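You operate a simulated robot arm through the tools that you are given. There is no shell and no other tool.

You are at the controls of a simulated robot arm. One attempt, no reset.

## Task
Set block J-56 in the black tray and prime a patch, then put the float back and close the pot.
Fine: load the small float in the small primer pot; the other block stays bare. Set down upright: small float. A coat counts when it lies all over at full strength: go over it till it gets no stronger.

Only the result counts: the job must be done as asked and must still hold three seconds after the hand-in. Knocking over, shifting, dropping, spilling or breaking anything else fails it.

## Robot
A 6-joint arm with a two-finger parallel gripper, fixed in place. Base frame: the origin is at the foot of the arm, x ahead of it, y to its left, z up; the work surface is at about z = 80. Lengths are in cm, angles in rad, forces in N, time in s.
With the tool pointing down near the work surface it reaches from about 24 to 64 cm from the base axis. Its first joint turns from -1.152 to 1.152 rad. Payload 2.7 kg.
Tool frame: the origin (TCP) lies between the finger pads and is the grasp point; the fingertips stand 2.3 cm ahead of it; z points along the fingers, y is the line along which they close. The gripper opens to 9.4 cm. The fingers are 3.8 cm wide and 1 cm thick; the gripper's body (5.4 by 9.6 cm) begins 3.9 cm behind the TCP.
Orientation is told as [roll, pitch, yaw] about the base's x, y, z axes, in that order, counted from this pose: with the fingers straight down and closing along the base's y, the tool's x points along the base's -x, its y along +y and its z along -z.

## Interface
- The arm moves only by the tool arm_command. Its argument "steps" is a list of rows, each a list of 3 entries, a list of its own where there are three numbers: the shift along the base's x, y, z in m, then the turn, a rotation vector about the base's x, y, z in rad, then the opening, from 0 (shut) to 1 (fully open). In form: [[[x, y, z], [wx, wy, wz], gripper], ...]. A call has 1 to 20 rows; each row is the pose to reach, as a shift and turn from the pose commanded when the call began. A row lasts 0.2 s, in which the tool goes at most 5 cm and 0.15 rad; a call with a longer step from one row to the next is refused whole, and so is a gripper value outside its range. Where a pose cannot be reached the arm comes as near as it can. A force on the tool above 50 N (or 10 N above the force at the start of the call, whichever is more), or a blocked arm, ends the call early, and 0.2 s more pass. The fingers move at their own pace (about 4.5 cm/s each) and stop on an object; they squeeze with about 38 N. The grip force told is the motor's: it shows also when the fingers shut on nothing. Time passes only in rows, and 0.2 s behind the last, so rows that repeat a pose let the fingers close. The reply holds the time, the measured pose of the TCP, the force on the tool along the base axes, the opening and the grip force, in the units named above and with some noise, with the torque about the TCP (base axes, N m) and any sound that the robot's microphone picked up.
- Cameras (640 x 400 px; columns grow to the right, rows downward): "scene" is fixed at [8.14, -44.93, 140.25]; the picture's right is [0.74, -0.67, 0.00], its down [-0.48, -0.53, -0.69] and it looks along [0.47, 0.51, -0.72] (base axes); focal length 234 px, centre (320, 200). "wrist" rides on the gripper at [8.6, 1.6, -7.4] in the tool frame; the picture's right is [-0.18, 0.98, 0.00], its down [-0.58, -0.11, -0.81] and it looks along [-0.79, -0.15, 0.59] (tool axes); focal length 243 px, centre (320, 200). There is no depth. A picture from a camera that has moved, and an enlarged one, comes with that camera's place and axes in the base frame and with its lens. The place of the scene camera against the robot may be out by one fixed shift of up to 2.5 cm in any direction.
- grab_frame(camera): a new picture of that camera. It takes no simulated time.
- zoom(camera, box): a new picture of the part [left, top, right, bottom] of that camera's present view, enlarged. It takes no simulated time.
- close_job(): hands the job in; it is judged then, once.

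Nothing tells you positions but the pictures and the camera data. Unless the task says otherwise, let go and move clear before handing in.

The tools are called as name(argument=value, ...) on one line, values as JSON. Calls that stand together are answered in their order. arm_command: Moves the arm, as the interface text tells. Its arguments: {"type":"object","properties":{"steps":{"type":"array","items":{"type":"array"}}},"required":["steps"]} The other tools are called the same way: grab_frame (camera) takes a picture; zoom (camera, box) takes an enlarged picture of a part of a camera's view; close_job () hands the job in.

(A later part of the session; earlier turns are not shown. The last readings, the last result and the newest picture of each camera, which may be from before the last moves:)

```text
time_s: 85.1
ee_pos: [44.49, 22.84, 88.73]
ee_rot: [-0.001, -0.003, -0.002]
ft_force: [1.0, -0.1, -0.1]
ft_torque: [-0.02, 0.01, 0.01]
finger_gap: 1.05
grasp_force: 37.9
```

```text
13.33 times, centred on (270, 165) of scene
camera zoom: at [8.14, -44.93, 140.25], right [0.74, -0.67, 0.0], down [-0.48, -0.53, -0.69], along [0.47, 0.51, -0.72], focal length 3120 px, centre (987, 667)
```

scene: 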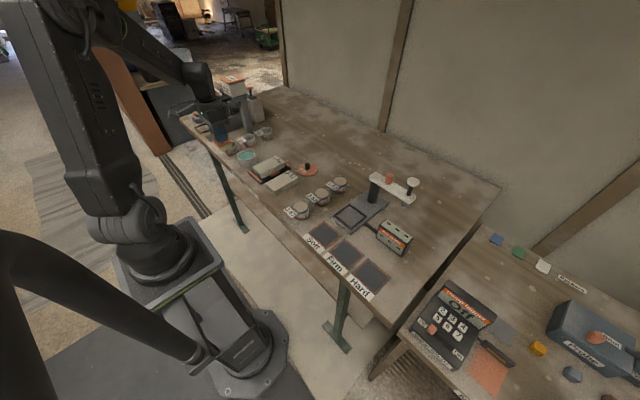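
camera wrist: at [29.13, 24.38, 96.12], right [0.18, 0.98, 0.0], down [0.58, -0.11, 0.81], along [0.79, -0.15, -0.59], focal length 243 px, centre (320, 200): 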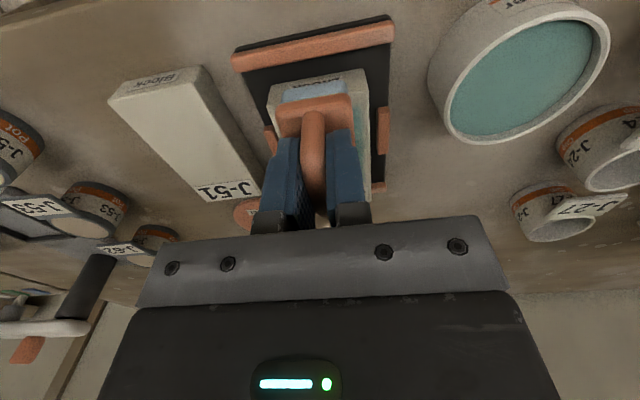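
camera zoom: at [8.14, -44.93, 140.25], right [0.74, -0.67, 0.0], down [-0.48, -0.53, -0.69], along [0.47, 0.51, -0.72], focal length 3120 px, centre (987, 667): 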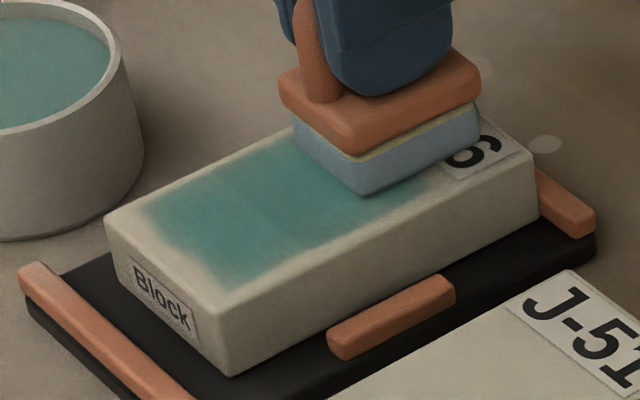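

No further change; the bands are still slightly uneven, so the float may be spent. I'll lift for a clear view of the patch, then reload.

arm_command(steps=[[[0, 0, 0.01], [0, 0, 0], 0.0], [[-0.01, 0.02, 0.04], [0, 0, 0], 0.0], [[-0.03, 0.05, 0.065], [0, 0, 0], 0.0], [[-0.05, 0.085, 0.065], [0, 0, 0], 0.0], [[-0.06, 0.1085, 0.065], [0, 0, 0], 0.0], [[-0.0655, 0.1085, 0.05], [0, 0, 0], 0.0], [[-0.0655, 0.1085, 0.05], [0, 0, 0], 0.0]])

zoom(camera="scene", box=[246, 150, 294, 180])

grab_frame(camera="wrist")

zoom(camera="wrist", box=[100, 50, 292, 170])

zoom(camera="wrist", box=[224, 10, 416, 130])

```text
time_s: 86.7
ee_pos: [38.05, 33.4, 93.8]
ee_rot: [0.002, -0.003, 0.0]
ft_force: [-0.6, -0.5, -0.6]
ft_torque: [-0.02, 0.01, 0.01]
finger_gap: 1.03
grasp_force: 38.5
```

```text
13.33 times, centred on (270, 165) of scene
camera zoom: at [8.14, -44.93, 140.25], right [0.74, -0.67, 0.0], down [-0.48, -0.53, -0.69], along [0.47, 0.51, -0.72], focal length 3120 px, centre (987, 667)
```

zoom: 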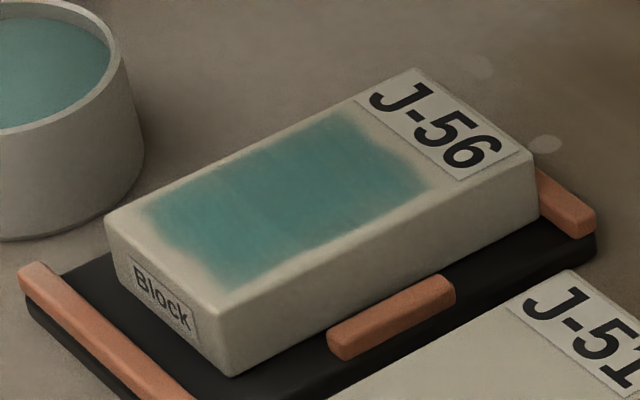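

```text
taken
camera wrist: at [29.46, 34.91, 101.2], right [0.19, 0.98, 0.0], down [0.58, -0.11, 0.81], along [0.79, -0.15, -0.59], focal length 243 px, centre (320, 200)
```

wrist: 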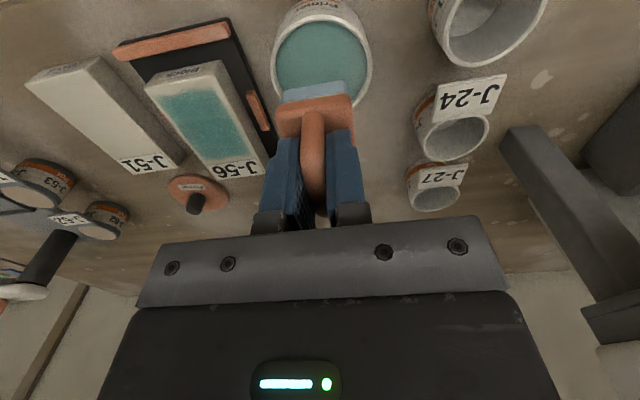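

```text
3.33 times, centred on (196, 110) of wrist
camera zoom: at [29.46, 34.91, 101.2], right [0.19, 0.98, 0.0], down [0.58, -0.11, 0.81], along [0.79, -0.15, -0.59], focal length 809 px, centre (733, 500)
```

zoom: 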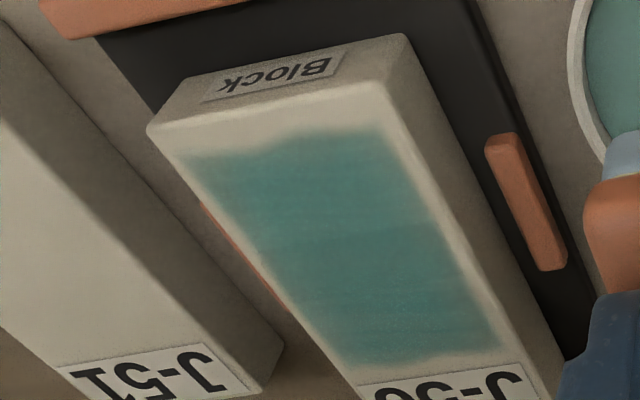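

```text
3.33 times, centred on (320, 70) of wrist
camera zoom: at [29.46, 34.91, 101.2], right [0.19, 0.98, 0.0], down [0.58, -0.11, 0.81], along [0.79, -0.15, -0.59], focal length 809 px, centre (320, 633)
```

zoom: 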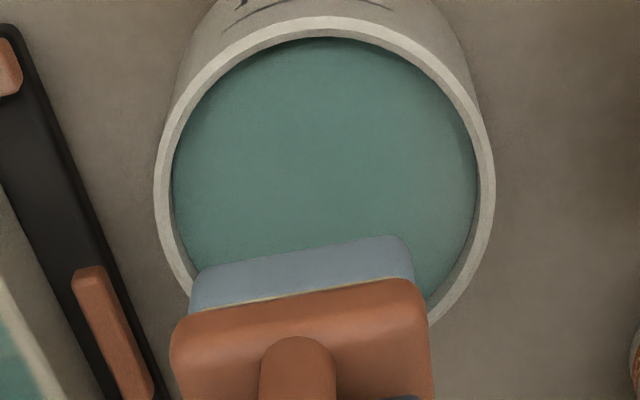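

The patch is even apart from a slightly darker middle. I'll reload the float in the pot at the same place as before.

arm_command(steps=[[[-0.0005, -0.0005, -0.02], [0, 0, 0], 0.0], [[-0.0005, -0.0005, -0.035], [0, 0, 0], 0.0], [[-0.0005, -0.0005, -0.042], [0, 0, 0], 0.0], [[-0.0005, -0.0005, -0.046], [0, 0, 0], 0.0], [[-0.0005, -0.0005, -0.049], [0, 0, 0], 0.0], [[-0.0005, -0.0005, -0.051], [0, 0, 0], 0.0], [[-0.0005, -0.0005, -0.052], [0, 0, 0], 0.0], [[-0.0005, -0.0005, -0.052], [0, 0, 0], 0.0]])

zoom(camera="wrist", box=[224, 10, 416, 130])

```text
time_s: 88.5
ee_pos: [38.14, 33.54, 88.59]
ee_rot: [0.003, -0.003, 0.0]
ft_force: [-3.7, -6.1, 23.8]
ft_torque: [-0.24, 0.19, -0.02]
finger_gap: 1.08
grasp_force: 38.5
```

```text
3.33 times, centred on (320, 70) of wrist
camera zoom: at [29.41, 35.09, 95.98], right [0.18, 0.98, 0.0], down [0.58, -0.11, 0.81], along [0.8, -0.15, -0.59], focal length 809 px, centre (320, 633)
```

zoom: 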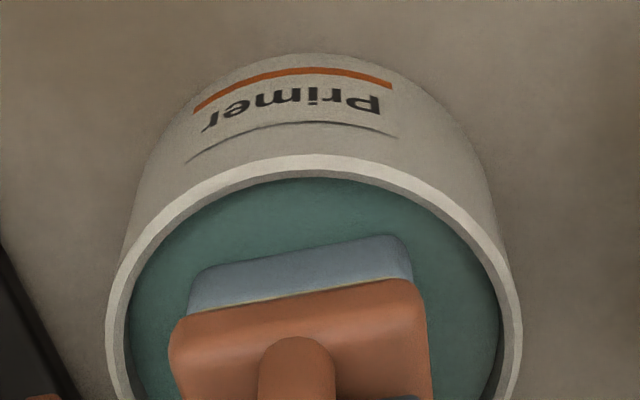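

Reloaded (24 N touch). Back over the block for more passes.

arm_command(steps=[[[0, 0, 0.004], [0, 0, 0], 0.0], [[0, 0, 0.02], [0, 0, 0], 0.0], [[0, 0, 0.05], [0, 0, 0], 0.0], [[0, -0.01, 0.064], [0, 0, 0], 0.0], [[0.001, -0.05, 0.064], [0, 0, 0], 0.0], [[0.001, -0.085, 0.064], [0, 0, 0], 0.0], [[0.001, -0.108, 0.05], [0, 0, 0], 0.0], [[0.001, -0.108, 0.025], [0, 0, 0], 0.0], [[0.001, -0.108, 0.009], [0, 0, 0], 0.0], [[0.001, -0.108, 0.004], [0, 0, 0], 0.0], [[0.001, -0.108, 0.0017], [0, 0, 0], 0.0], [[0.001, -0.108, 0.0017], [0, 0, 0], 0.0]])

```text
time_s: 91.1
ee_pos: [38.27, 22.73, 88.69]
ee_rot: [0.0, -0.003, 0.0]
ft_force: [-0.1, -0.1, 1.3]
ft_torque: [-0.05, -0.11, -0.02]
finger_gap: 1.01
grasp_force: 38.2
```

Near contact; I'll press slightly and make a full double pass.

arm_command(steps=[[[-0.003, 0, -0.0007], [0, 0, 0], 0.0], [[-0.003, 0, -0.0007], [0, 0, 0], 0.0], [[0.005, 0, -0.0007], [0, 0, 0], 0.0], [[0.013, 0, -0.0007], [0, 0, 0], 0.0], [[0.021, 0, -0.0007], [0, 0, 0], 0.0], [[0.029, 0, -0.0007], [0, 0, 0], 0.0], [[0.037, 0, -0.0007], [0, 0, 0], 0.0], [[0.045, 0, -0.0007], [0, 0, 0], 0.0], [[0.053, 0, -0.0007], [0, 0, 0], 0.0], [[0.061, 0, -0.0007], [0, 0, 0], 0.0], [[0.061, 0, -0.0007], [0, 0, 0], 0.0], [[0.053, 0, -0.0007], [0, 0, 0], 0.0], [[0.045, 0, -0.0007], [0, 0, 0], 0.0], [[0.037, 0, -0.0007], [0, 0, 0], 0.0], [[0.029, 0, -0.0007], [0, 0, 0], 0.0], [[0.021, 0, -0.0007], [0, 0, 0], 0.0], [[0.013, 0, -0.0007], [0, 0, 0], 0.0], [[0.005, 0, -0.0007], [0, 0, 0], 0.0], [[-0.003, 0, -0.0007], [0, 0, 0], 0.0], [[-0.003, 0, -0.0007], [0, 0, 0], 0.0]])

zoom(camera="scene", box=[246, 150, 294, 180])

```text
time_s: 95.3
ee_pos: [38.01, 22.77, 88.64]
ee_rot: [0.004, -0.006, 0.001]
ft_force: [8.8, 1.6, 19.8]
ft_torque: [-0.05, -0.51, 0.02]
finger_gap: 1.05
grasp_force: 37.9
```

```text
13.33 times, centred on (270, 165) of scene
camera zoom: at [8.14, -44.94, 140.25], right [0.74, -0.67, 0.0], down [-0.48, -0.53, -0.69], along [0.47, 0.51, -0.72], focal length 3120 px, centre (987, 667)
```

zoom: 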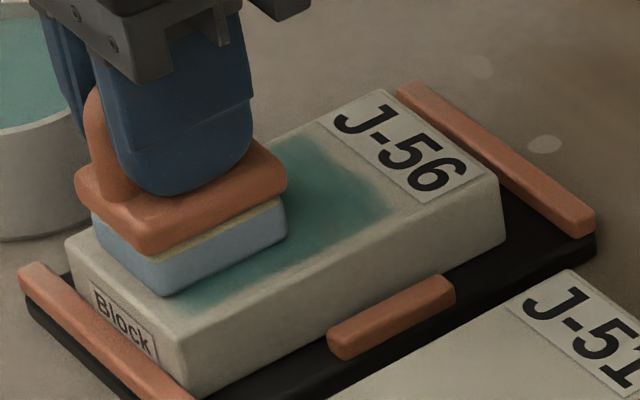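

The coat got stronger, so the reload helped; the block slid about 1 cm within the tray to the near rail, still inside. I'll continue with lighter pressure.

arm_command(steps=[[[-0.006, 0, 0.0004], [0, 0, 0], 0.0], [[-0.006, 0, 0.0004], [0, 0, 0], 0.0], [[0.002, 0, 0.0004], [0, 0, 0], 0.0], [[0.01, 0, 0.0004], [0, 0, 0], 0.0], [[0.018, 0, 0.0004], [0, 0, 0], 0.0], [[0.026, 0, 0.0004], [0, 0, 0], 0.0], [[0.034, 0, 0.0004], [0, 0, 0], 0.0], [[0.042, 0, 0.0004], [0, 0, 0], 0.0], [[0.05, 0, 0.0004], [0, 0, 0], 0.0], [[0.056, 0, 0.0004], [0, 0, 0], 0.0], [[0.056, 0, 0.0004], [0, 0, 0], 0.0]])

zoom(camera="scene", box=[246, 150, 294, 180])

zoom(camera="wrist", box=[240, 0, 432, 120])

```text
time_s: 97.7
ee_pos: [43.44, 22.71, 88.67]
ee_rot: [0.001, -0.004, 0.0]
ft_force: [-7.5, 1.5, 15.9]
ft_torque: [-0.05, 0.24, -0.03]
finger_gap: 1.06
grasp_force: 37.5
```

```text
13.33 times, centred on (270, 165) of scene
camera zoom: at [8.1, -44.94, 140.25], right [0.74, -0.67, 0.0], down [-0.48, -0.53, -0.69], along [0.47, 0.51, -0.72], focal length 3120 px, centre (987, 667)
```

zoom: 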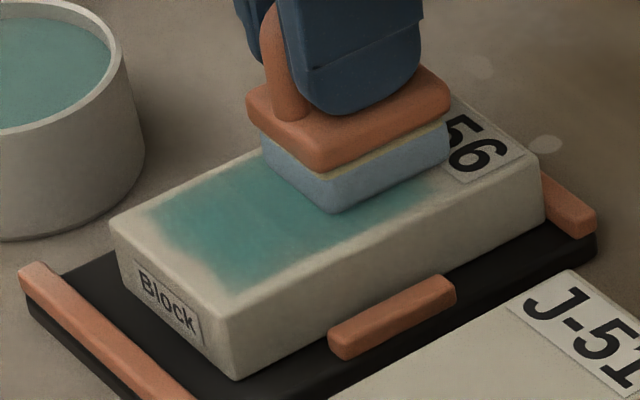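

```text
3.33 times, centred on (336, 60) of wrist
camera zoom: at [34.81, 24.3, 96.05], right [0.18, 0.98, 0.0], down [0.58, -0.11, 0.81], along [0.79, -0.15, -0.59], focal length 809 px, centre (267, 667)
```

zoom: 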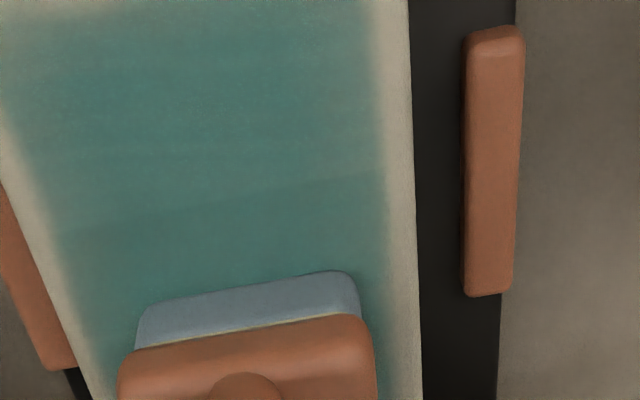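

Colour keeps building and the tray hasn't moved. Another light double pass, reaching both ends of the patch.

arm_command(steps=[[[-0.008, 0, 0.0003], [0, 0, 0], 0.0], [[-0.016, 0, 0.0003], [0, 0, 0], 0.0], [[-0.024, 0, 0.0003], [0, 0, 0], 0.0], [[-0.032, 0, 0.0003], [0, 0, 0], 0.0], [[-0.04, 0, 0.0003], [0, 0, 0], 0.0], [[-0.048, 0, 0.0003], [0, 0, 0], 0.0], [[-0.056, 0, 0.0003], [0, 0, 0], 0.0], [[-0.064, 0, 0.0003], [0, 0, 0], 0.0], [[-0.064, 0, 0.0003], [0, 0, 0], 0.0], [[-0.056, 0, 0.0003], [0, 0, 0], 0.0], [[-0.048, 0, 0.0003], [0, 0, 0], 0.0], [[-0.04, 0, 0.0003], [0, 0, 0], 0.0], [[-0.032, 0, 0.0003], [0, 0, 0], 0.0], [[-0.024, 0, 0.0003], [0, 0, 0], 0.0], [[-0.016, 0, 0.0003], [0, 0, 0], 0.0], [[-0.008, 0, 0.0003], [0, 0, 0], 0.0], [[0, 0, 0.0003], [0, 0, 0], 0.0], [[0, 0, 0.0003], [0, 0, 0], 0.0]])

zoom(camera="wrist", box=[240, 0, 432, 120])

zoom(camera="scene", box=[246, 150, 294, 180])

```text
time_s: 101.5
ee_pos: [43.4, 22.7, 88.66]
ee_rot: [0.004, -0.001, 0.0]
ft_force: [-5.2, 1.1, 11.5]
ft_torque: [-0.03, 0.12, 0.0]
finger_gap: 1.04
grasp_force: 37.7
```

```text
3.33 times, centred on (336, 60) of wrist
camera zoom: at [34.72, 24.35, 96.04], right [0.18, 0.98, 0.0], down [0.58, -0.11, 0.81], along [0.79, -0.15, -0.59], focal length 809 px, centre (267, 667)
```

zoom: 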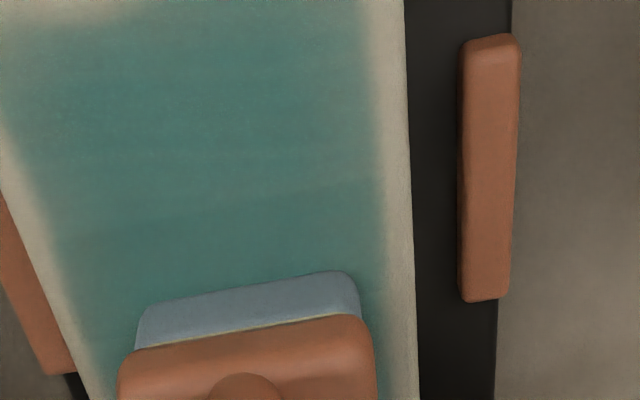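

```text
13.33 times, centred on (270, 165) of scene
camera zoom: at [8.12, -44.94, 140.25], right [0.74, -0.67, 0.0], down [-0.48, -0.53, -0.69], along [0.47, 0.51, -0.72], focal length 3120 px, centre (987, 667)
```

zoom: 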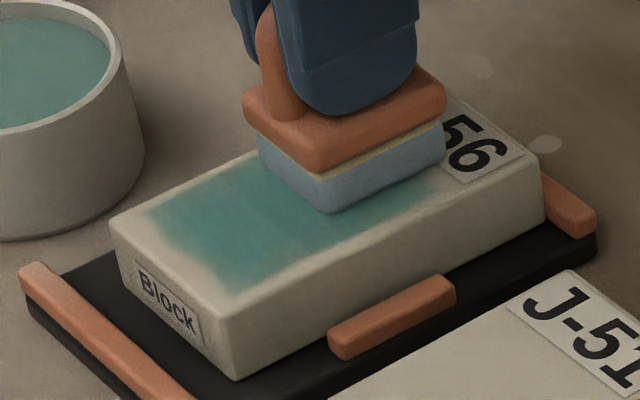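

The coat now looks even. I'll lift away and take the same view as before to compare, then reload once more to see if it gets any stronger.

arm_command(steps=[[[0, 0, 0.01], [0, 0, 0], 0.0], [[-0.005, 0.02, 0.04], [0, 0, 0], 0.0], [[-0.02, 0.05, 0.065], [0, 0, 0], 0.0], [[-0.04, 0.085, 0.065], [0, 0, 0], 0.0], [[-0.0535, 0.1085, 0.065], [0, 0, 0], 0.0], [[-0.0535, 0.1085, 0.0503], [0, 0, 0], 0.0], [[-0.0535, 0.1085, 0.0503], [0, 0, 0], 0.0]])

zoom(camera="scene", box=[246, 150, 294, 180])

zoom(camera="wrist", box=[100, 50, 292, 170])

zoom(camera="wrist", box=[224, 10, 416, 130])

```text
time_s: 103.1
ee_pos: [37.99, 33.45, 93.96]
ee_rot: [0.002, -0.001, -0.002]
ft_force: [0.9, 0.4, -0.8]
ft_torque: [0.01, -0.01, -0.03]
finger_gap: 1.03
grasp_force: 37.9
```

```text
13.33 times, centred on (270, 165) of scene
camera zoom: at [8.14, -44.93, 140.25], right [0.74, -0.67, 0.0], down [-0.48, -0.53, -0.69], along [0.47, 0.51, -0.72], focal length 3120 px, centre (987, 667)
```

zoom: 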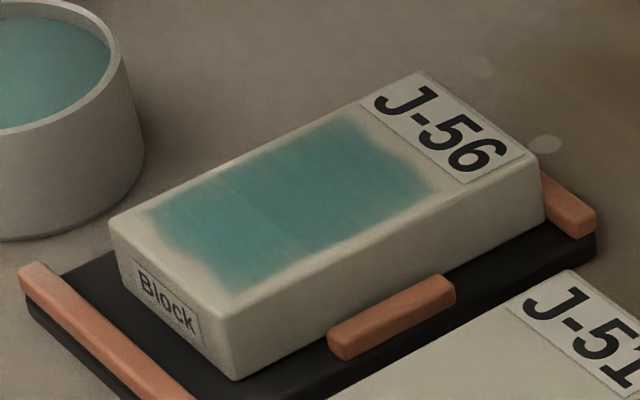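

```text
3.33 times, centred on (196, 110) of wrist
camera zoom: at [29.38, 35.09, 101.23], right [0.18, 0.98, 0.0], down [0.58, -0.11, 0.81], along [0.79, -0.15, -0.59], focal length 809 px, centre (733, 500)
```

zoom: 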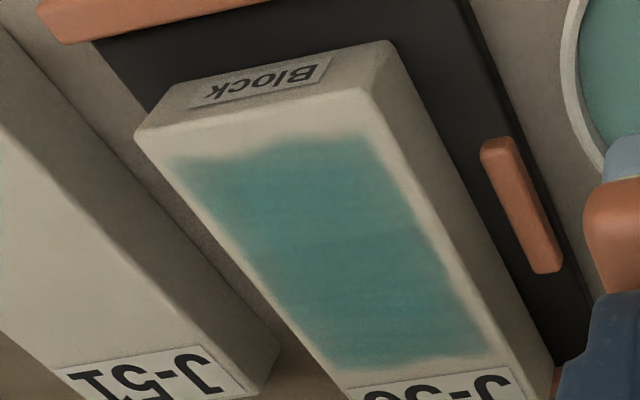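

```text
3.33 times, centred on (320, 70) of wrist
camera zoom: at [29.38, 35.09, 101.23], right [0.18, 0.98, 0.0], down [0.58, -0.11, 0.81], along [0.79, -0.15, -0.59], focal length 809 px, centre (320, 633)
```

zoom: 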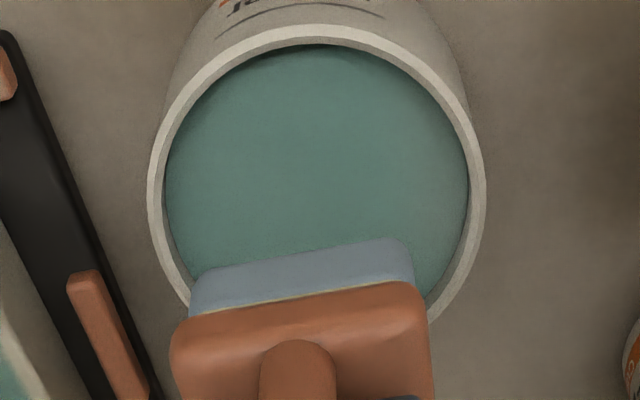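

The near third still looks slightly lighter than the rest. Reloading once more and concentrating there.

arm_command(steps=[[[-0.0005, -0.0005, -0.02], [0, 0, 0], 0.0], [[-0.0005, -0.0005, -0.035], [0, 0, 0], 0.0], [[-0.0005, -0.0005, -0.042], [0, 0, 0], 0.0], [[-0.0005, -0.0005, -0.046], [0, 0, 0], 0.0], [[-0.0005, -0.0005, -0.049], [0, 0, 0], 0.0], [[-0.0005, -0.0005, -0.051], [0, 0, 0], 0.0], [[-0.0005, -0.0005, -0.052], [0, 0, 0], 0.0], [[-0.0005, -0.0005, -0.052], [0, 0, 0], 0.0]])

arm_command(steps=[[[0, 0, 0.004], [0, 0, 0], 0.0], [[0, 0, 0.02], [0, 0, 0], 0.0], [[0, 0, 0.05], [0, 0, 0], 0.0], [[0, -0.01, 0.064], [0, 0, 0], 0.0], [[0.001, -0.05, 0.064], [0, 0, 0], 0.0], [[0.001, -0.085, 0.064], [0, 0, 0], 0.0], [[0.001, -0.108, 0.05], [0, 0, 0], 0.0], [[0.001, -0.108, 0.025], [0, 0, 0], 0.0], [[0.001, -0.108, 0.009], [0, 0, 0], 0.0], [[0.001, -0.108, 0.004], [0, 0, 0], 0.0], [[0.001, -0.108, 0.0017], [0, 0, 0], 0.0], [[0.001, -0.108, 0.0017], [0, 0, 0], 0.0]])

```text
time_s: 104.9
ee_pos: [37.94, 33.54, 88.69]
ee_rot: [0.001, -0.002, 0.0]
ft_force: [-0.1, 0.2, 0.2]
ft_torque: [0.02, -0.01, -0.03]
finger_gap: 1.02
grasp_force: 38.1
```

```text
time_s: 107.5
ee_pos: [38.09, 22.77, 88.71]
ee_rot: [0.002, -0.001, -0.001]
ft_force: [0.4, 0.5, 0.4]
ft_torque: [0.01, -0.02, 0.01]
finger_gap: 1.01
grasp_force: 38.6
```

The last dip showed no contact force, so it may not have loaded. I'll go back and dip until I feel contact.

arm_command(steps=[[[0, 0, 0.02], [0, 0, 0], 0.0], [[0, 0.01, 0.05], [0, 0, 0], 0.0], [[0, 0.04, 0.064], [0, 0, 0], 0.0], [[-0.001, 0.075, 0.064], [0, 0, 0], 0.0], [[-0.001, 0.108, 0.064], [0, 0, 0], 0.0], [[-0.001, 0.108, 0.03], [0, 0, 0], 0.0], [[-0.001, 0.108, 0.01], [0, 0, 0], 0.0], [[-0.001, 0.108, 0.004], [0, 0, 0], 0.0], [[-0.001, 0.108, 0.0], [0, 0, 0], 0.0], [[-0.001, 0.108, -0.002], [0, 0, 0], 0.0], [[-0.001, 0.108, -0.0032], [0, 0, 0], 0.0], [[-0.001, 0.108, -0.0032], [0, 0, 0], 0.0]])

zoom(camera="wrist", box=[224, 10, 416, 130])

```text
time_s: 110.1
ee_pos: [37.87, 33.65, 88.56]
ee_rot: [0.003, -0.003, 0.001]
ft_force: [-5.7, -1.9, 17.8]
ft_torque: [-0.1, 0.22, -0.01]
finger_gap: 1.06
grasp_force: 38.0
```

```text
3.33 times, centred on (320, 70) of wrist
camera zoom: at [29.25, 35.13, 95.93], right [0.18, 0.98, 0.0], down [0.58, -0.11, 0.81], along [0.79, -0.15, -0.59], focal length 809 px, centre (320, 633)
```

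zoom: 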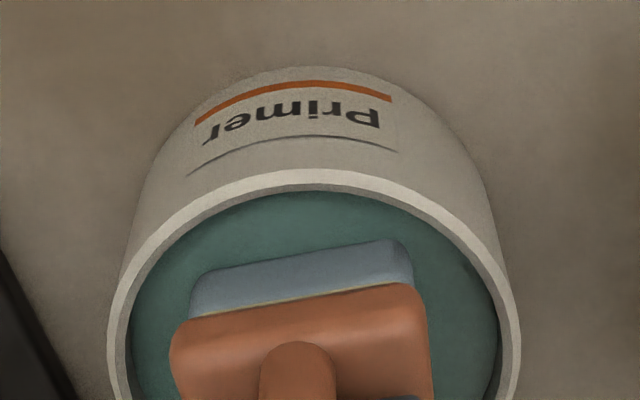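

Contact confirmed at 18 N. Back to the block's near part.

arm_command(steps=[[[0, 0, 0.004], [0, 0, 0], 0.0], [[0, 0, 0.02], [0, 0, 0], 0.0], [[0, 0, 0.05], [0, 0, 0], 0.0], [[0, -0.01, 0.066], [0, 0, 0], 0.0], [[0.001, -0.05, 0.066], [0, 0, 0], 0.0], [[0.001, -0.085, 0.066], [0, 0, 0], 0.0], [[0.001, -0.108, 0.05], [0, 0, 0], 0.0], [[0.001, -0.108, 0.025], [0, 0, 0], 0.0], [[0.001, -0.108, 0.009], [0, 0, 0], 0.0], [[0.001, -0.108, 0.004], [0, 0, 0], 0.0], [[0.001, -0.108, 0.0018], [0, 0, 0], 0.0], [[0.001, -0.108, 0.0018], [0, 0, 0], 0.0]])

```text
time_s: 112.7
ee_pos: [38.17, 22.72, 88.62]
ee_rot: [0.003, -0.002, 0.0]
ft_force: [-0.4, -0.1, 6.4]
ft_torque: [-0.04, -0.04, -0.01]
finger_gap: 1.04
grasp_force: 37.7
```

Contact at 6 N. Short strokes on the near third, then a full pass.

arm_command(steps=[[[-0.008, 0, 0], [0, 0, 0], 0.0], [[-0.012, 0, 0], [0, 0, 0], 0.0], [[-0.004, 0, 0], [0, 0, 0], 0.0], [[0.004, 0, 0], [0, 0, 0], 0.0], [[0.012, 0, 0], [0, 0, 0], 0.0], [[0.02, 0, 0], [0, 0, 0], 0.0], [[0.012, 0, 0], [0, 0, 0], 0.0], [[0.004, 0, 0], [0, 0, 0], 0.0], [[-0.004, 0, 0], [0, 0, 0], 0.0], [[-0.012, 0, 0], [0, 0, 0], 0.0], [[-0.012, 0, 0], [0, 0, 0], 0.0], [[-0.004, 0, 0], [0, 0, 0], 0.0], [[0.004, 0, 0], [0, 0, 0], 0.0], [[0.012, 0, 0], [0, 0, 0], 0.0], [[0.02, 0, 0], [0, 0, 0], 0.0], [[0.028, 0, 0], [0, 0, 0], 0.0], [[0.036, 0, 0], [0, 0, 0], 0.0], [[0.044, 0, 0], [0, 0, 0], 0.0], [[0.052, 0, 0], [0, 0, 0], 0.0], [[0.054, 0, 0], [0, 0, 0], 0.0]])

zoom(camera="scene", box=[246, 150, 294, 180])

zoom(camera="wrist", box=[240, 0, 432, 120])

```text
time_s: 116.9
ee_pos: [43.38, 22.76, 88.6]
ee_rot: [0.002, 0.0, 0.001]
ft_force: [-5.1, -0.1, 7.9]
ft_torque: [-0.02, 0.05, -0.01]
finger_gap: 1.07
grasp_force: 38.1
```

```text
13.33 times, centred on (270, 165) of scene
camera zoom: at [8.12, -44.94, 140.25], right [0.74, -0.67, 0.0], down [-0.48, -0.53, -0.69], along [0.47, 0.51, -0.72], focal length 3120 px, centre (987, 667)
```

zoom: 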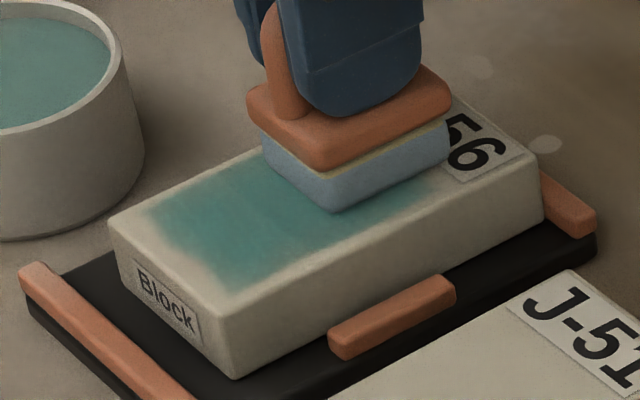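

```text
3.33 times, centred on (336, 60) of wrist
camera zoom: at [34.84, 24.31, 95.98], right [0.18, 0.98, 0.0], down [0.58, -0.11, 0.81], along [0.79, -0.15, -0.59], focal length 809 px, centre (267, 667)
```

zoom: 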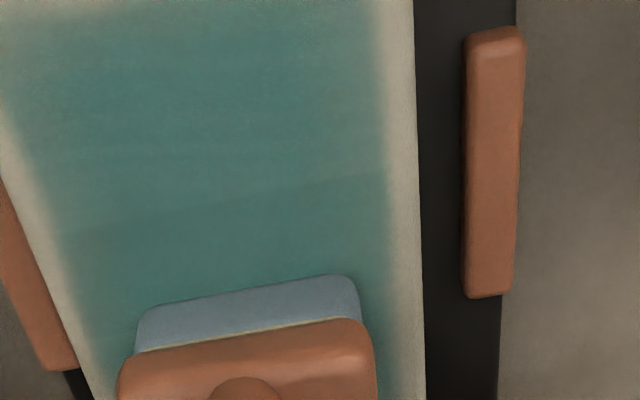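

I'll lift off and take a closer top view of the whole patch to judge evenness.

arm_command(steps=[[[0, 0, 0.01], [0, 0, 0], 0.0], [[-0.01, 0, 0.04], [0, 0, 0], 0.0], [[-0.04, -0.02, 0.06], [0, 0, 0], 0.0], [[-0.07, -0.05, 0.065], [0, 0, 0], 0.0], [[-0.1, -0.08, 0.065], [0, 0, 0], 0.0], [[-0.1, -0.085, 0.065], [0, 0, 0], 0.0], [[-0.1, -0.085, 0.065], [0, 0, 0], 0.0]])

grab_frame(camera="wrist")

zoom(camera="wrist", box=[350, 20, 510, 120])

zoom(camera="scene", box=[250, 155, 282, 175])

```text
time_s: 118.5
ee_pos: [33.34, 14.27, 95.22]
ee_rot: [0.001, -0.003, 0.001]
ft_force: [-0.2, -0.7, 0.6]
ft_torque: [0.0, 0.02, -0.01]
finger_gap: 1.03
grasp_force: 38.0
```

```text
taken
camera wrist: at [24.78, 15.86, 102.5], right [0.19, 0.98, 0.0], down [0.58, -0.11, 0.81], along [0.79, -0.15, -0.59], focal length 243 px, centre (320, 200)
```

wrist: 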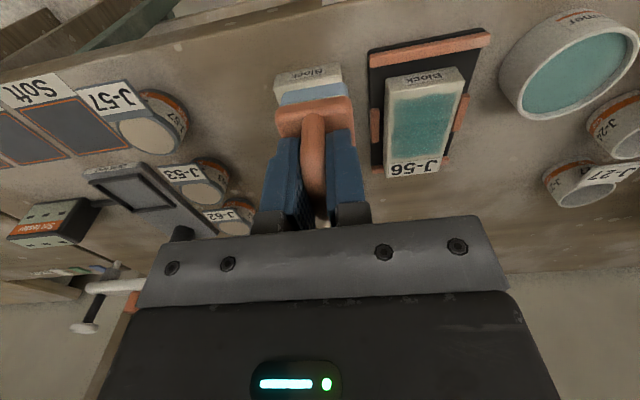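

```text
4.00 times, centred on (430, 70) of wrist
camera zoom: at [24.78, 15.86, 102.5], right [0.19, 0.98, 0.0], down [0.58, -0.11, 0.81], along [0.79, -0.15, -0.59], focal length 970 px, centre (-120, 720)
```

zoom: 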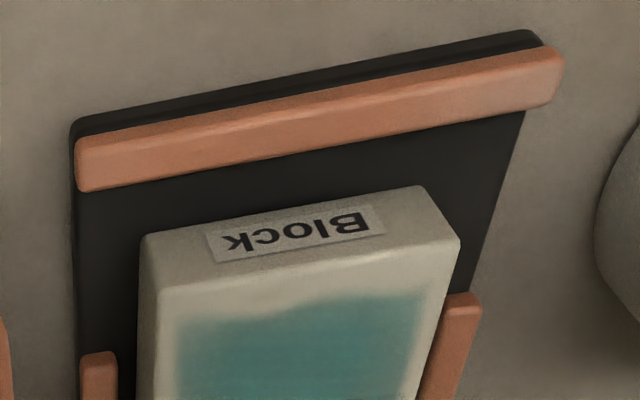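

```text
16.00 times, centred on (266, 165) of scene
camera zoom: at [8.14, -44.93, 140.25], right [0.74, -0.67, 0.0], down [-0.48, -0.53, -0.69], along [0.47, 0.51, -0.72], focal length 3744 px, centre (1184, 760)
```

zoom: 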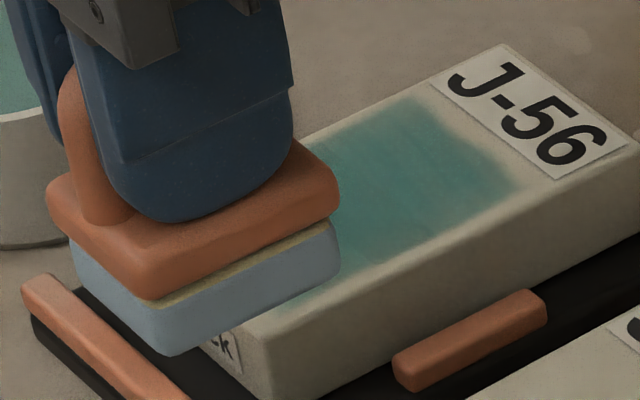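

zoom(camera="wrist", box=[360, 65, 488, 145])

zoom(camera="wrist", box=[360, 100, 488, 180])

```text
5.00 times, centred on (424, 105) of wrist
camera zoom: at [24.78, 15.86, 102.5], right [0.19, 0.98, 0.0], down [0.58, -0.11, 0.81], along [0.79, -0.15, -0.59], focal length 1213 px, centre (-200, 675)
```

zoom: 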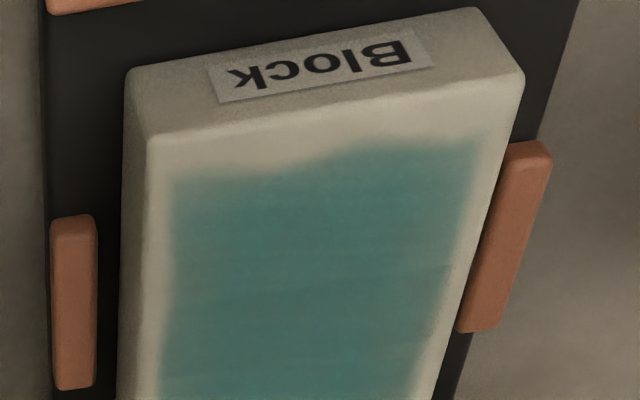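

```text
5.00 times, centred on (424, 140) of wrist
camera zoom: at [24.78, 15.86, 102.5], right [0.19, 0.98, 0.0], down [0.58, -0.11, 0.81], along [0.79, -0.15, -0.59], focal length 1213 px, centre (-200, 500)
```

zoom: 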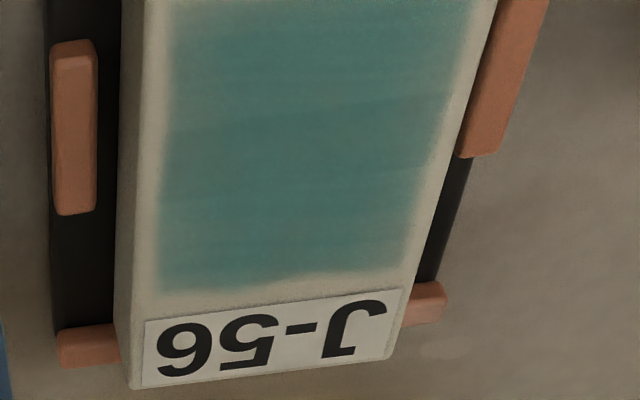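

The middle band looks slightly darker than both ends. I'll do more strokes reaching well over both ends with the current load, then compare from this same viewpoint.

arm_command(steps=[[[0.03, 0.025, 0], [0, 0, 0], 0.0], [[0.06, 0.05, 0], [0, 0, 0], 0.0], [[0.09, 0.075, 0], [0, 0, 0], 0.0], [[0.1, 0.085, -0.02], [0, 0, 0], 0.0], [[0.1, 0.085, -0.05], [0, 0, 0], 0.0], [[0.1, 0.085, -0.062], [0, 0, 0], 0.0], [[0.1, 0.085, -0.0653], [0, 0, 0], 0.0], [[0.105, 0.085, -0.0653], [0, 0, 0], 0.0], [[0.11, 0.085, -0.0653], [0, 0, 0], 0.0], [[0.102, 0.085, -0.0653], [0, 0, 0], 0.0], [[0.094, 0.085, -0.0653], [0, 0, 0], 0.0], [[0.086, 0.085, -0.0653], [0, 0, 0], 0.0], [[0.078, 0.085, -0.0653], [0, 0, 0], 0.0], [[0.07, 0.085, -0.0653], [0, 0, 0], 0.0], [[0.062, 0.085, -0.0653], [0, 0, 0], 0.0], [[0.054, 0.085, -0.0653], [0, 0, 0], 0.0], [[0.046, 0.085, -0.0653], [0, 0, 0], 0.0], [[0.038, 0.085, -0.0653], [0, 0, 0], 0.0], [[0.03, 0.085, -0.0653], [0, 0, 0], 0.0], [[0.03, 0.085, -0.0653], [0, 0, 0], 0.0]])

arm_command(steps=[[[0.008, 0, 0], [0, 0, 0], 0.0], [[0.016, 0, 0], [0, 0, 0], 0.0], [[0.024, 0, 0], [0, 0, 0], 0.0], [[0.032, 0, 0], [0, 0, 0], 0.0], [[0.04, 0, 0], [0, 0, 0], 0.0], [[0.048, 0, 0], [0, 0, 0], 0.0], [[0.056, 0, 0], [0, 0, 0], 0.0], [[0.064, 0, 0], [0, 0, 0], 0.0], [[0.072, 0, 0], [0, 0, 0], 0.0], [[0.08, 0, 0], [0, 0, 0], 0.0], [[0.072, 0, 0], [0, 0, 0], 0.0], [[0.064, 0, 0], [0, 0, 0], 0.0], [[0.056, 0, 0], [0, 0, 0], 0.0], [[0.048, 0, 0], [0, 0, 0], 0.0], [[0.04, 0, 0], [0, 0, 0], 0.0], [[0.032, 0, 0], [0, 0, 0], 0.0], [[0.024, 0, 0], [0, 0, 0], 0.0], [[0.016, 0, 0], [0, 0, 0], 0.0], [[0.008, 0, 0], [0, 0, 0], 0.0], [[0, 0, 0], [0, 0, 0], 0.0]])

zoom(camera="scene", box=[246, 150, 294, 180])

```text
time_s: 122.7
ee_pos: [36.46, 22.78, 88.59]
ee_rot: [0.004, -0.004, 0.0]
ft_force: [4.8, 1.0, 13.6]
ft_torque: [-0.02, -0.49, 0.04]
finger_gap: 1.04
grasp_force: 37.5
```

```text
time_s: 126.9
ee_pos: [36.58, 22.82, 88.58]
ee_rot: [0.004, -0.003, -0.001]
ft_force: [6.1, -1.1, 14.1]
ft_torque: [-0.13, -0.55, 0.01]
finger_gap: 1.04
grasp_force: 37.8
```

```text
13.33 times, centred on (270, 165) of scene
camera zoom: at [8.14, -44.94, 140.25], right [0.74, -0.67, 0.0], down [-0.48, -0.53, -0.69], along [0.47, 0.51, -0.72], focal length 3120 px, centre (987, 667)
```

zoom: 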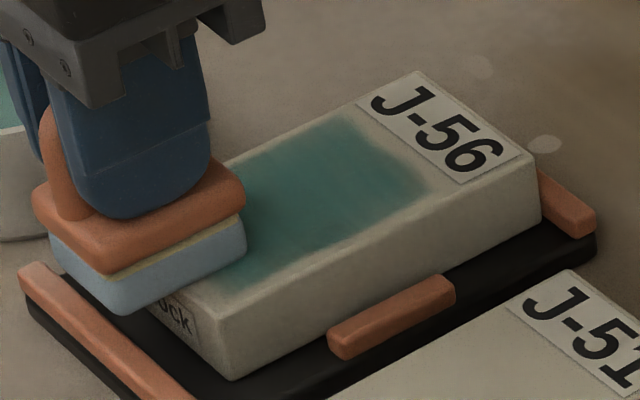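

Now back to the same viewpoint for comparison.

arm_command(steps=[[[0.01, 0, 0.01], [0, 0, 0], 0.0], [[0.01, 0, 0.04], [0, 0, 0], 0.0], [[0, -0.03, 0.06], [0, 0, 0], 0.0], [[-0.02, -0.06, 0.0653], [0, 0, 0], 0.0], [[-0.03, -0.085, 0.0653], [0, 0, 0], 0.0], [[-0.03, -0.085, 0.0653], [0, 0, 0], 0.0], [[-0.03, -0.085, 0.0653], [0, 0, 0], 0.0]])

zoom(camera="wrist", box=[360, 65, 488, 145])

zoom(camera="wrist", box=[360, 100, 488, 180])

```text
time_s: 128.5
ee_pos: [33.63, 14.33, 95.11]
ee_rot: [0.003, -0.002, 0.0]
ft_force: [-1.1, 0.6, -0.4]
ft_torque: [0.04, 0.02, -0.01]
finger_gap: 1.01
grasp_force: 38.0
```

```text
5.00 times, centred on (424, 105) of wrist
camera zoom: at [24.93, 15.85, 102.52], right [0.18, 0.98, 0.0], down [0.58, -0.11, 0.81], along [0.79, -0.15, -0.59], focal length 1213 px, centre (-200, 675)
```

zoom: 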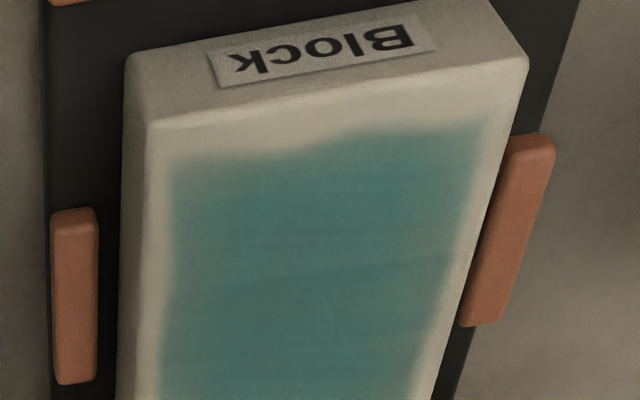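

```text
5.00 times, centred on (424, 140) of wrist
camera zoom: at [24.93, 15.85, 102.52], right [0.18, 0.98, 0.0], down [0.58, -0.11, 0.81], along [0.79, -0.15, -0.59], focal length 1213 px, centre (-200, 500)
```

zoom: 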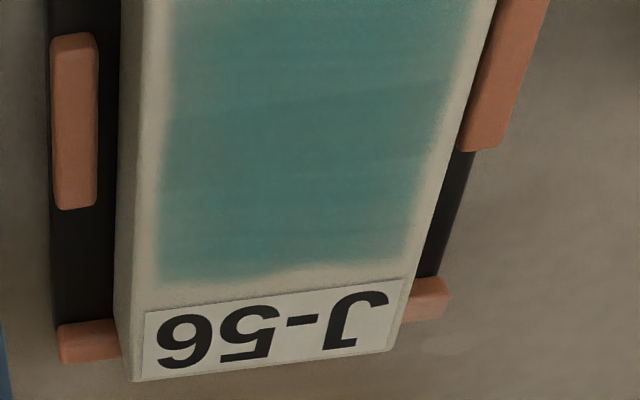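

No change from the last passes. I'll compare from the earlier viewpoint over the pot too.

arm_command(steps=[[[0.01, 0.03, 0.005], [0, 0, 0], 0.0], [[0.02, 0.07, 0.005], [0, 0, 0], 0.0], [[0.03, 0.11, 0.005], [0, 0, 0], 0.0], [[0.04, 0.15, 0.005], [0, 0, 0], 0.0], [[0.0455, 0.19, 0], [0, 0, 0], 0.0], [[0.0455, 0.1935, -0.0133], [0, 0, 0], 0.0], [[0.0455, 0.1935, -0.0133], [0, 0, 0], 0.0]])

zoom(camera="wrist", box=[100, 50, 292, 170])

zoom(camera="scene", box=[246, 150, 294, 180])

zoom(camera="wrist", box=[224, 10, 416, 130])

```text
time_s: 130.1
ee_pos: [38.04, 33.53, 93.8]
ee_rot: [0.001, -0.001, -0.001]
ft_force: [-0.3, -0.5, -0.7]
ft_torque: [0.02, -0.01, 0.03]
finger_gap: 1.04
grasp_force: 37.8
```

```text
3.33 times, centred on (196, 110) of wrist
camera zoom: at [29.37, 35.07, 101.14], right [0.19, 0.98, 0.0], down [0.58, -0.11, 0.81], along [0.79, -0.15, -0.59], focal length 809 px, centre (733, 500)
```

zoom: 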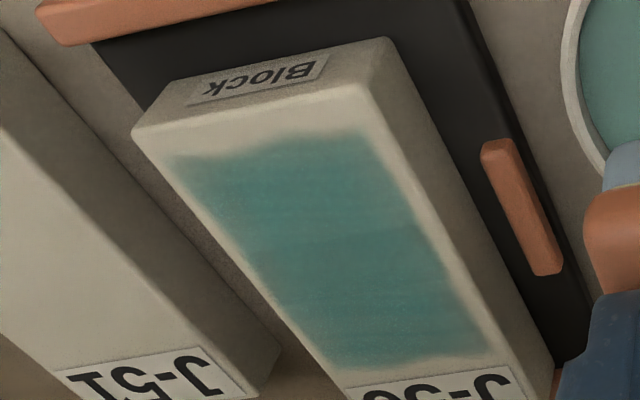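

```text
13.33 times, centred on (270, 165) of scene
camera zoom: at [8.14, -44.93, 140.25], right [0.74, -0.67, 0.0], down [-0.48, -0.53, -0.69], along [0.47, 0.51, -0.72], focal length 3120 px, centre (987, 667)
```

zoom: 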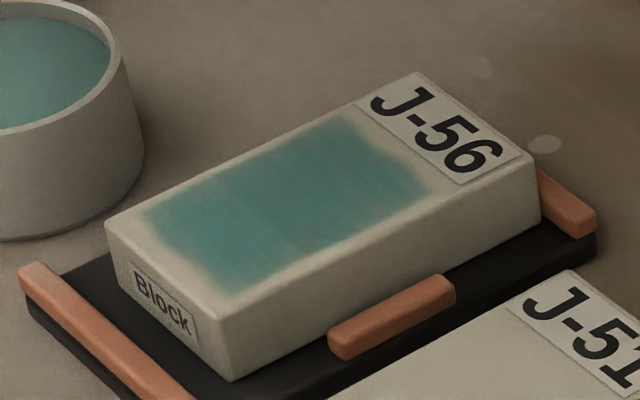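

```text
3.33 times, centred on (320, 70) of wrist
camera zoom: at [29.37, 35.07, 101.14], right [0.19, 0.98, 0.0], down [0.58, -0.11, 0.81], along [0.79, -0.15, -0.59], focal length 809 px, centre (320, 633)
```

zoom: 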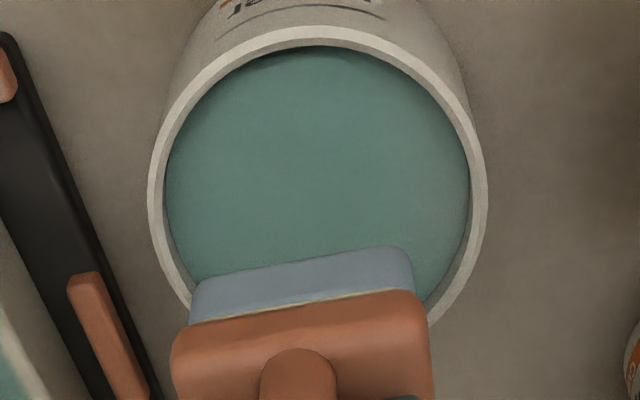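

Essentially unchanged since the second load, but the near third still looks a touch lighter. One more reload and work on the near third will settle it.

arm_command(steps=[[[-0.0005, -0.0005, -0.02], [0, 0, 0], 0.0], [[-0.0005, -0.0005, -0.035], [0, 0, 0], 0.0], [[-0.0005, -0.0005, -0.043], [0, 0, 0], 0.0], [[-0.0005, -0.0005, -0.048], [0, 0, 0], 0.0], [[-0.0005, -0.0005, -0.051], [0, 0, 0], 0.0], [[-0.0005, -0.0005, -0.0525], [0, 0, 0], 0.0], [[-0.0005, -0.0005, -0.0537], [0, 0, 0], 0.0], [[-0.0005, -0.0005, -0.0537], [0, 0, 0], 0.0]])

```text
time_s: 131.9
ee_pos: [37.98, 33.62, 88.44]
ee_rot: [0.004, -0.003, -0.001]
ft_force: [-1.4, -0.7, 12.8]
ft_torque: [-0.17, -0.03, -0.01]
finger_gap: 1.03
grasp_force: 37.8
```

arm_command(steps=[[[0, 0, 0.004], [0, 0, 0], 0.0], [[0, 0, 0.02], [0, 0, 0], 0.0], [[0, 0, 0.05], [0, 0, 0], 0.0], [[0, -0.01, 0.066], [0, 0, 0], 0.0], [[0.003, -0.05, 0.066], [0, 0, 0], 0.0], [[0.006, -0.085, 0.066], [0, 0, 0], 0.0], [[0.01, -0.108, 0.05], [0, 0, 0], 0.0], [[0.01, -0.108, 0.025], [0, 0, 0], 0.0], [[0.01, -0.108, 0.009], [0, 0, 0], 0.0], [[0.01, -0.108, 0.004], [0, 0, 0], 0.0], [[0.01, -0.108, 0.0015], [0, 0, 0], 0.0], [[0.01, -0.108, 0.0015], [0, 0, 0], 0.0]])

arm_command(steps=[[[-0.008, 0, 0], [0, 0, 0], 0.0], [[-0.016, 0, 0], [0, 0, 0], 0.0], [[-0.024, 0, 0], [0, 0, 0], 0.0], [[-0.016, 0, 0], [0, 0, 0], 0.0], [[-0.008, 0, 0], [0, 0, 0], 0.0], [[0, 0, 0], [0, 0, 0], 0.0], [[0.008, 0, 0], [0, 0, 0], 0.0], [[0.016, 0, 0], [0, 0, 0], 0.0], [[0.024, 0, 0], [0, 0, 0], 0.0], [[0.016, 0, 0], [0, 0, 0], 0.0], [[0.008, 0, 0], [0, 0, 0], 0.0], [[0, 0, 0], [0, 0, 0], 0.0], [[-0.008, 0, 0], [0, 0, 0], 0.0], [[-0.016, 0, 0], [0, 0, 0], 0.0], [[-0.024, 0, 0], [0, 0, 0], 0.0], [[-0.016, 0, 0], [0, 0, 0], 0.0], [[-0.008, 0, 0], [0, 0, 0], 0.0], [[0, 0, 0], [0, 0, 0], 0.0], [[0.008, 0, 0], [0, 0, 0], 0.0], [[0.016, 0, 0], [0, 0, 0], 0.0]])

arm_command(steps=[[[0.008, 0, 0], [0, 0, 0], 0.0], [[0.016, 0, 0], [0, 0, 0], 0.0], [[0.024, 0, 0], [0, 0, 0], 0.0], [[0.032, 0, 0], [0, 0, 0], 0.0], [[0.036, 0, 0], [0, 0, 0], 0.0], [[0.028, 0, 0], [0, 0, 0], 0.0], [[0.02, 0, 0], [0, 0, 0], 0.0], [[0.012, 0, 0], [0, 0, 0], 0.0], [[0.004, 0, 0], [0, 0, 0], 0.0], [[-0.004, 0, 0], [0, 0, 0], 0.0], [[-0.012, 0, 0], [0, 0, 0], 0.0], [[-0.02, 0, 0], [0, 0, 0], 0.0], [[-0.028, 0, 0], [0, 0, 0], 0.0], [[-0.036, 0, 0], [0, 0, 0], 0.0], [[-0.036, 0, 0], [0, 0, 0], 0.0]])

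zoom(camera="scene", box=[246, 150, 294, 180])

```text
time_s: 134.5
ee_pos: [39.18, 22.86, 88.66]
ee_rot: [0.002, -0.001, 0.0]
ft_force: [-2.9, -0.7, 6.9]
ft_torque: [-0.09, -0.01, -0.07]
finger_gap: 1.02
grasp_force: 38.2
```

```text
time_s: 138.7
ee_pos: [40.7, 22.76, 88.61]
ee_rot: [0.002, -0.001, 0.0]
ft_force: [-10.9, 1.3, 23.1]
ft_torque: [0.02, 0.34, 0.01]
finger_gap: 1.02
grasp_force: 38.3
```

```text
time_s: 141.9
ee_pos: [36.84, 22.63, 88.59]
ee_rot: [0.001, -0.004, -0.002]
ft_force: [5.3, -1.2, 12.5]
ft_torque: [-0.11, -0.37, -0.03]
finger_gap: 1.02
grasp_force: 38.4
```

```text
13.33 times, centred on (270, 165) of scene
camera zoom: at [8.14, -44.94, 140.25], right [0.74, -0.67, 0.0], down [-0.48, -0.53, -0.69], along [0.47, 0.51, -0.72], focal length 3120 px, centre (987, 667)
```

zoom: 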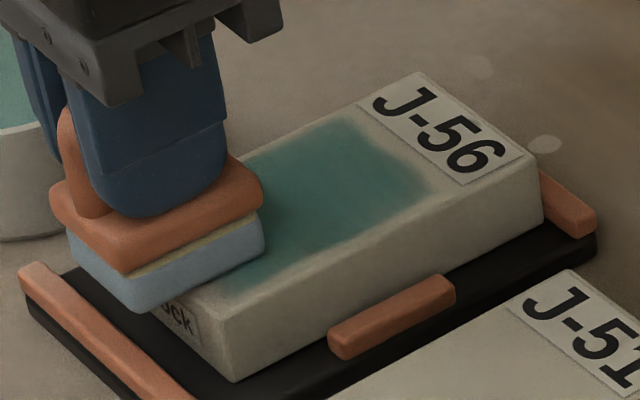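

arm_command(steps=[[[0, 0, 0.01], [0, 0, 0], 0.0], [[0, 0.01, 0.05], [0, 0, 0], 0.0], [[0.005, 0.05, 0.065], [0, 0, 0], 0.0], [[0.01, 0.09, 0.065], [0, 0, 0], 0.0], [[0.0105, 0.1085, 0.0522], [0, 0, 0], 0.0], [[0.0105, 0.1085, 0.0522], [0, 0, 0], 0.0]])

zoom(camera="wrist", box=[100, 50, 292, 170])

zoom(camera="scene", box=[246, 150, 294, 180])

zoom(camera="wrist", box=[140, 70, 236, 130])

```text
time_s: 143.3
ee_pos: [37.92, 33.34, 93.64]
ee_rot: [0.001, -0.002, -0.002]
ft_force: [-0.3, -0.2, -0.5]
ft_torque: [0.02, -0.01, 0.03]
finger_gap: 1.05
grasp_force: 38.1
```

```text
3.33 times, centred on (196, 110) of wrist
camera zoom: at [29.34, 34.97, 100.97], right [0.19, 0.98, 0.0], down [0.58, -0.11, 0.81], along [0.79, -0.15, -0.59], focal length 809 px, centre (733, 500)
```

zoom: 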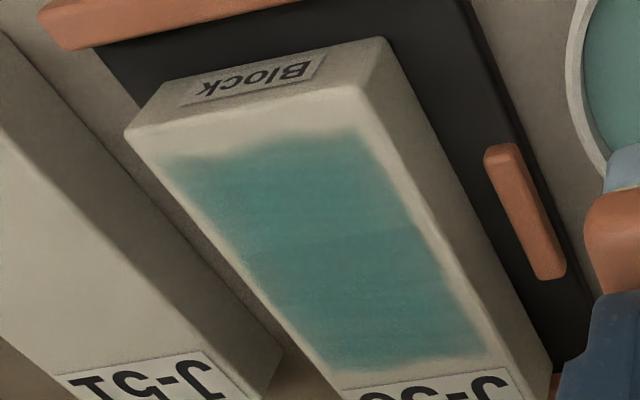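

```text
13.33 times, centred on (270, 165) of scene
camera zoom: at [8.14, -44.93, 140.25], right [0.74, -0.67, 0.0], down [-0.48, -0.53, -0.69], along [0.47, 0.51, -0.72], focal length 3120 px, centre (987, 667)
```

zoom: 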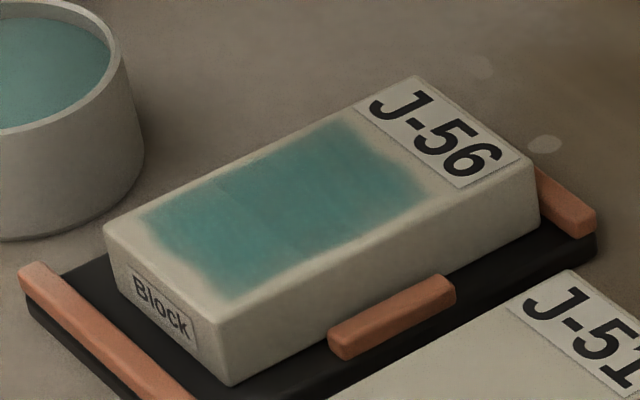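

```text
6.67 times, centred on (188, 100) of wrist
camera zoom: at [29.34, 34.97, 100.97], right [0.19, 0.98, 0.0], down [0.58, -0.11, 0.81], along [0.79, -0.15, -0.59], focal length 1618 px, centre (1200, 867)
```

zoom: 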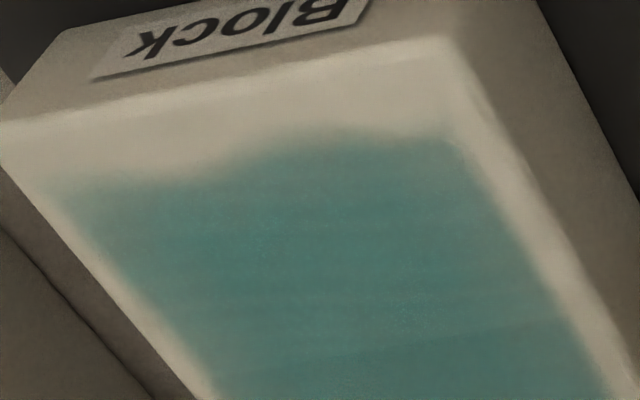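

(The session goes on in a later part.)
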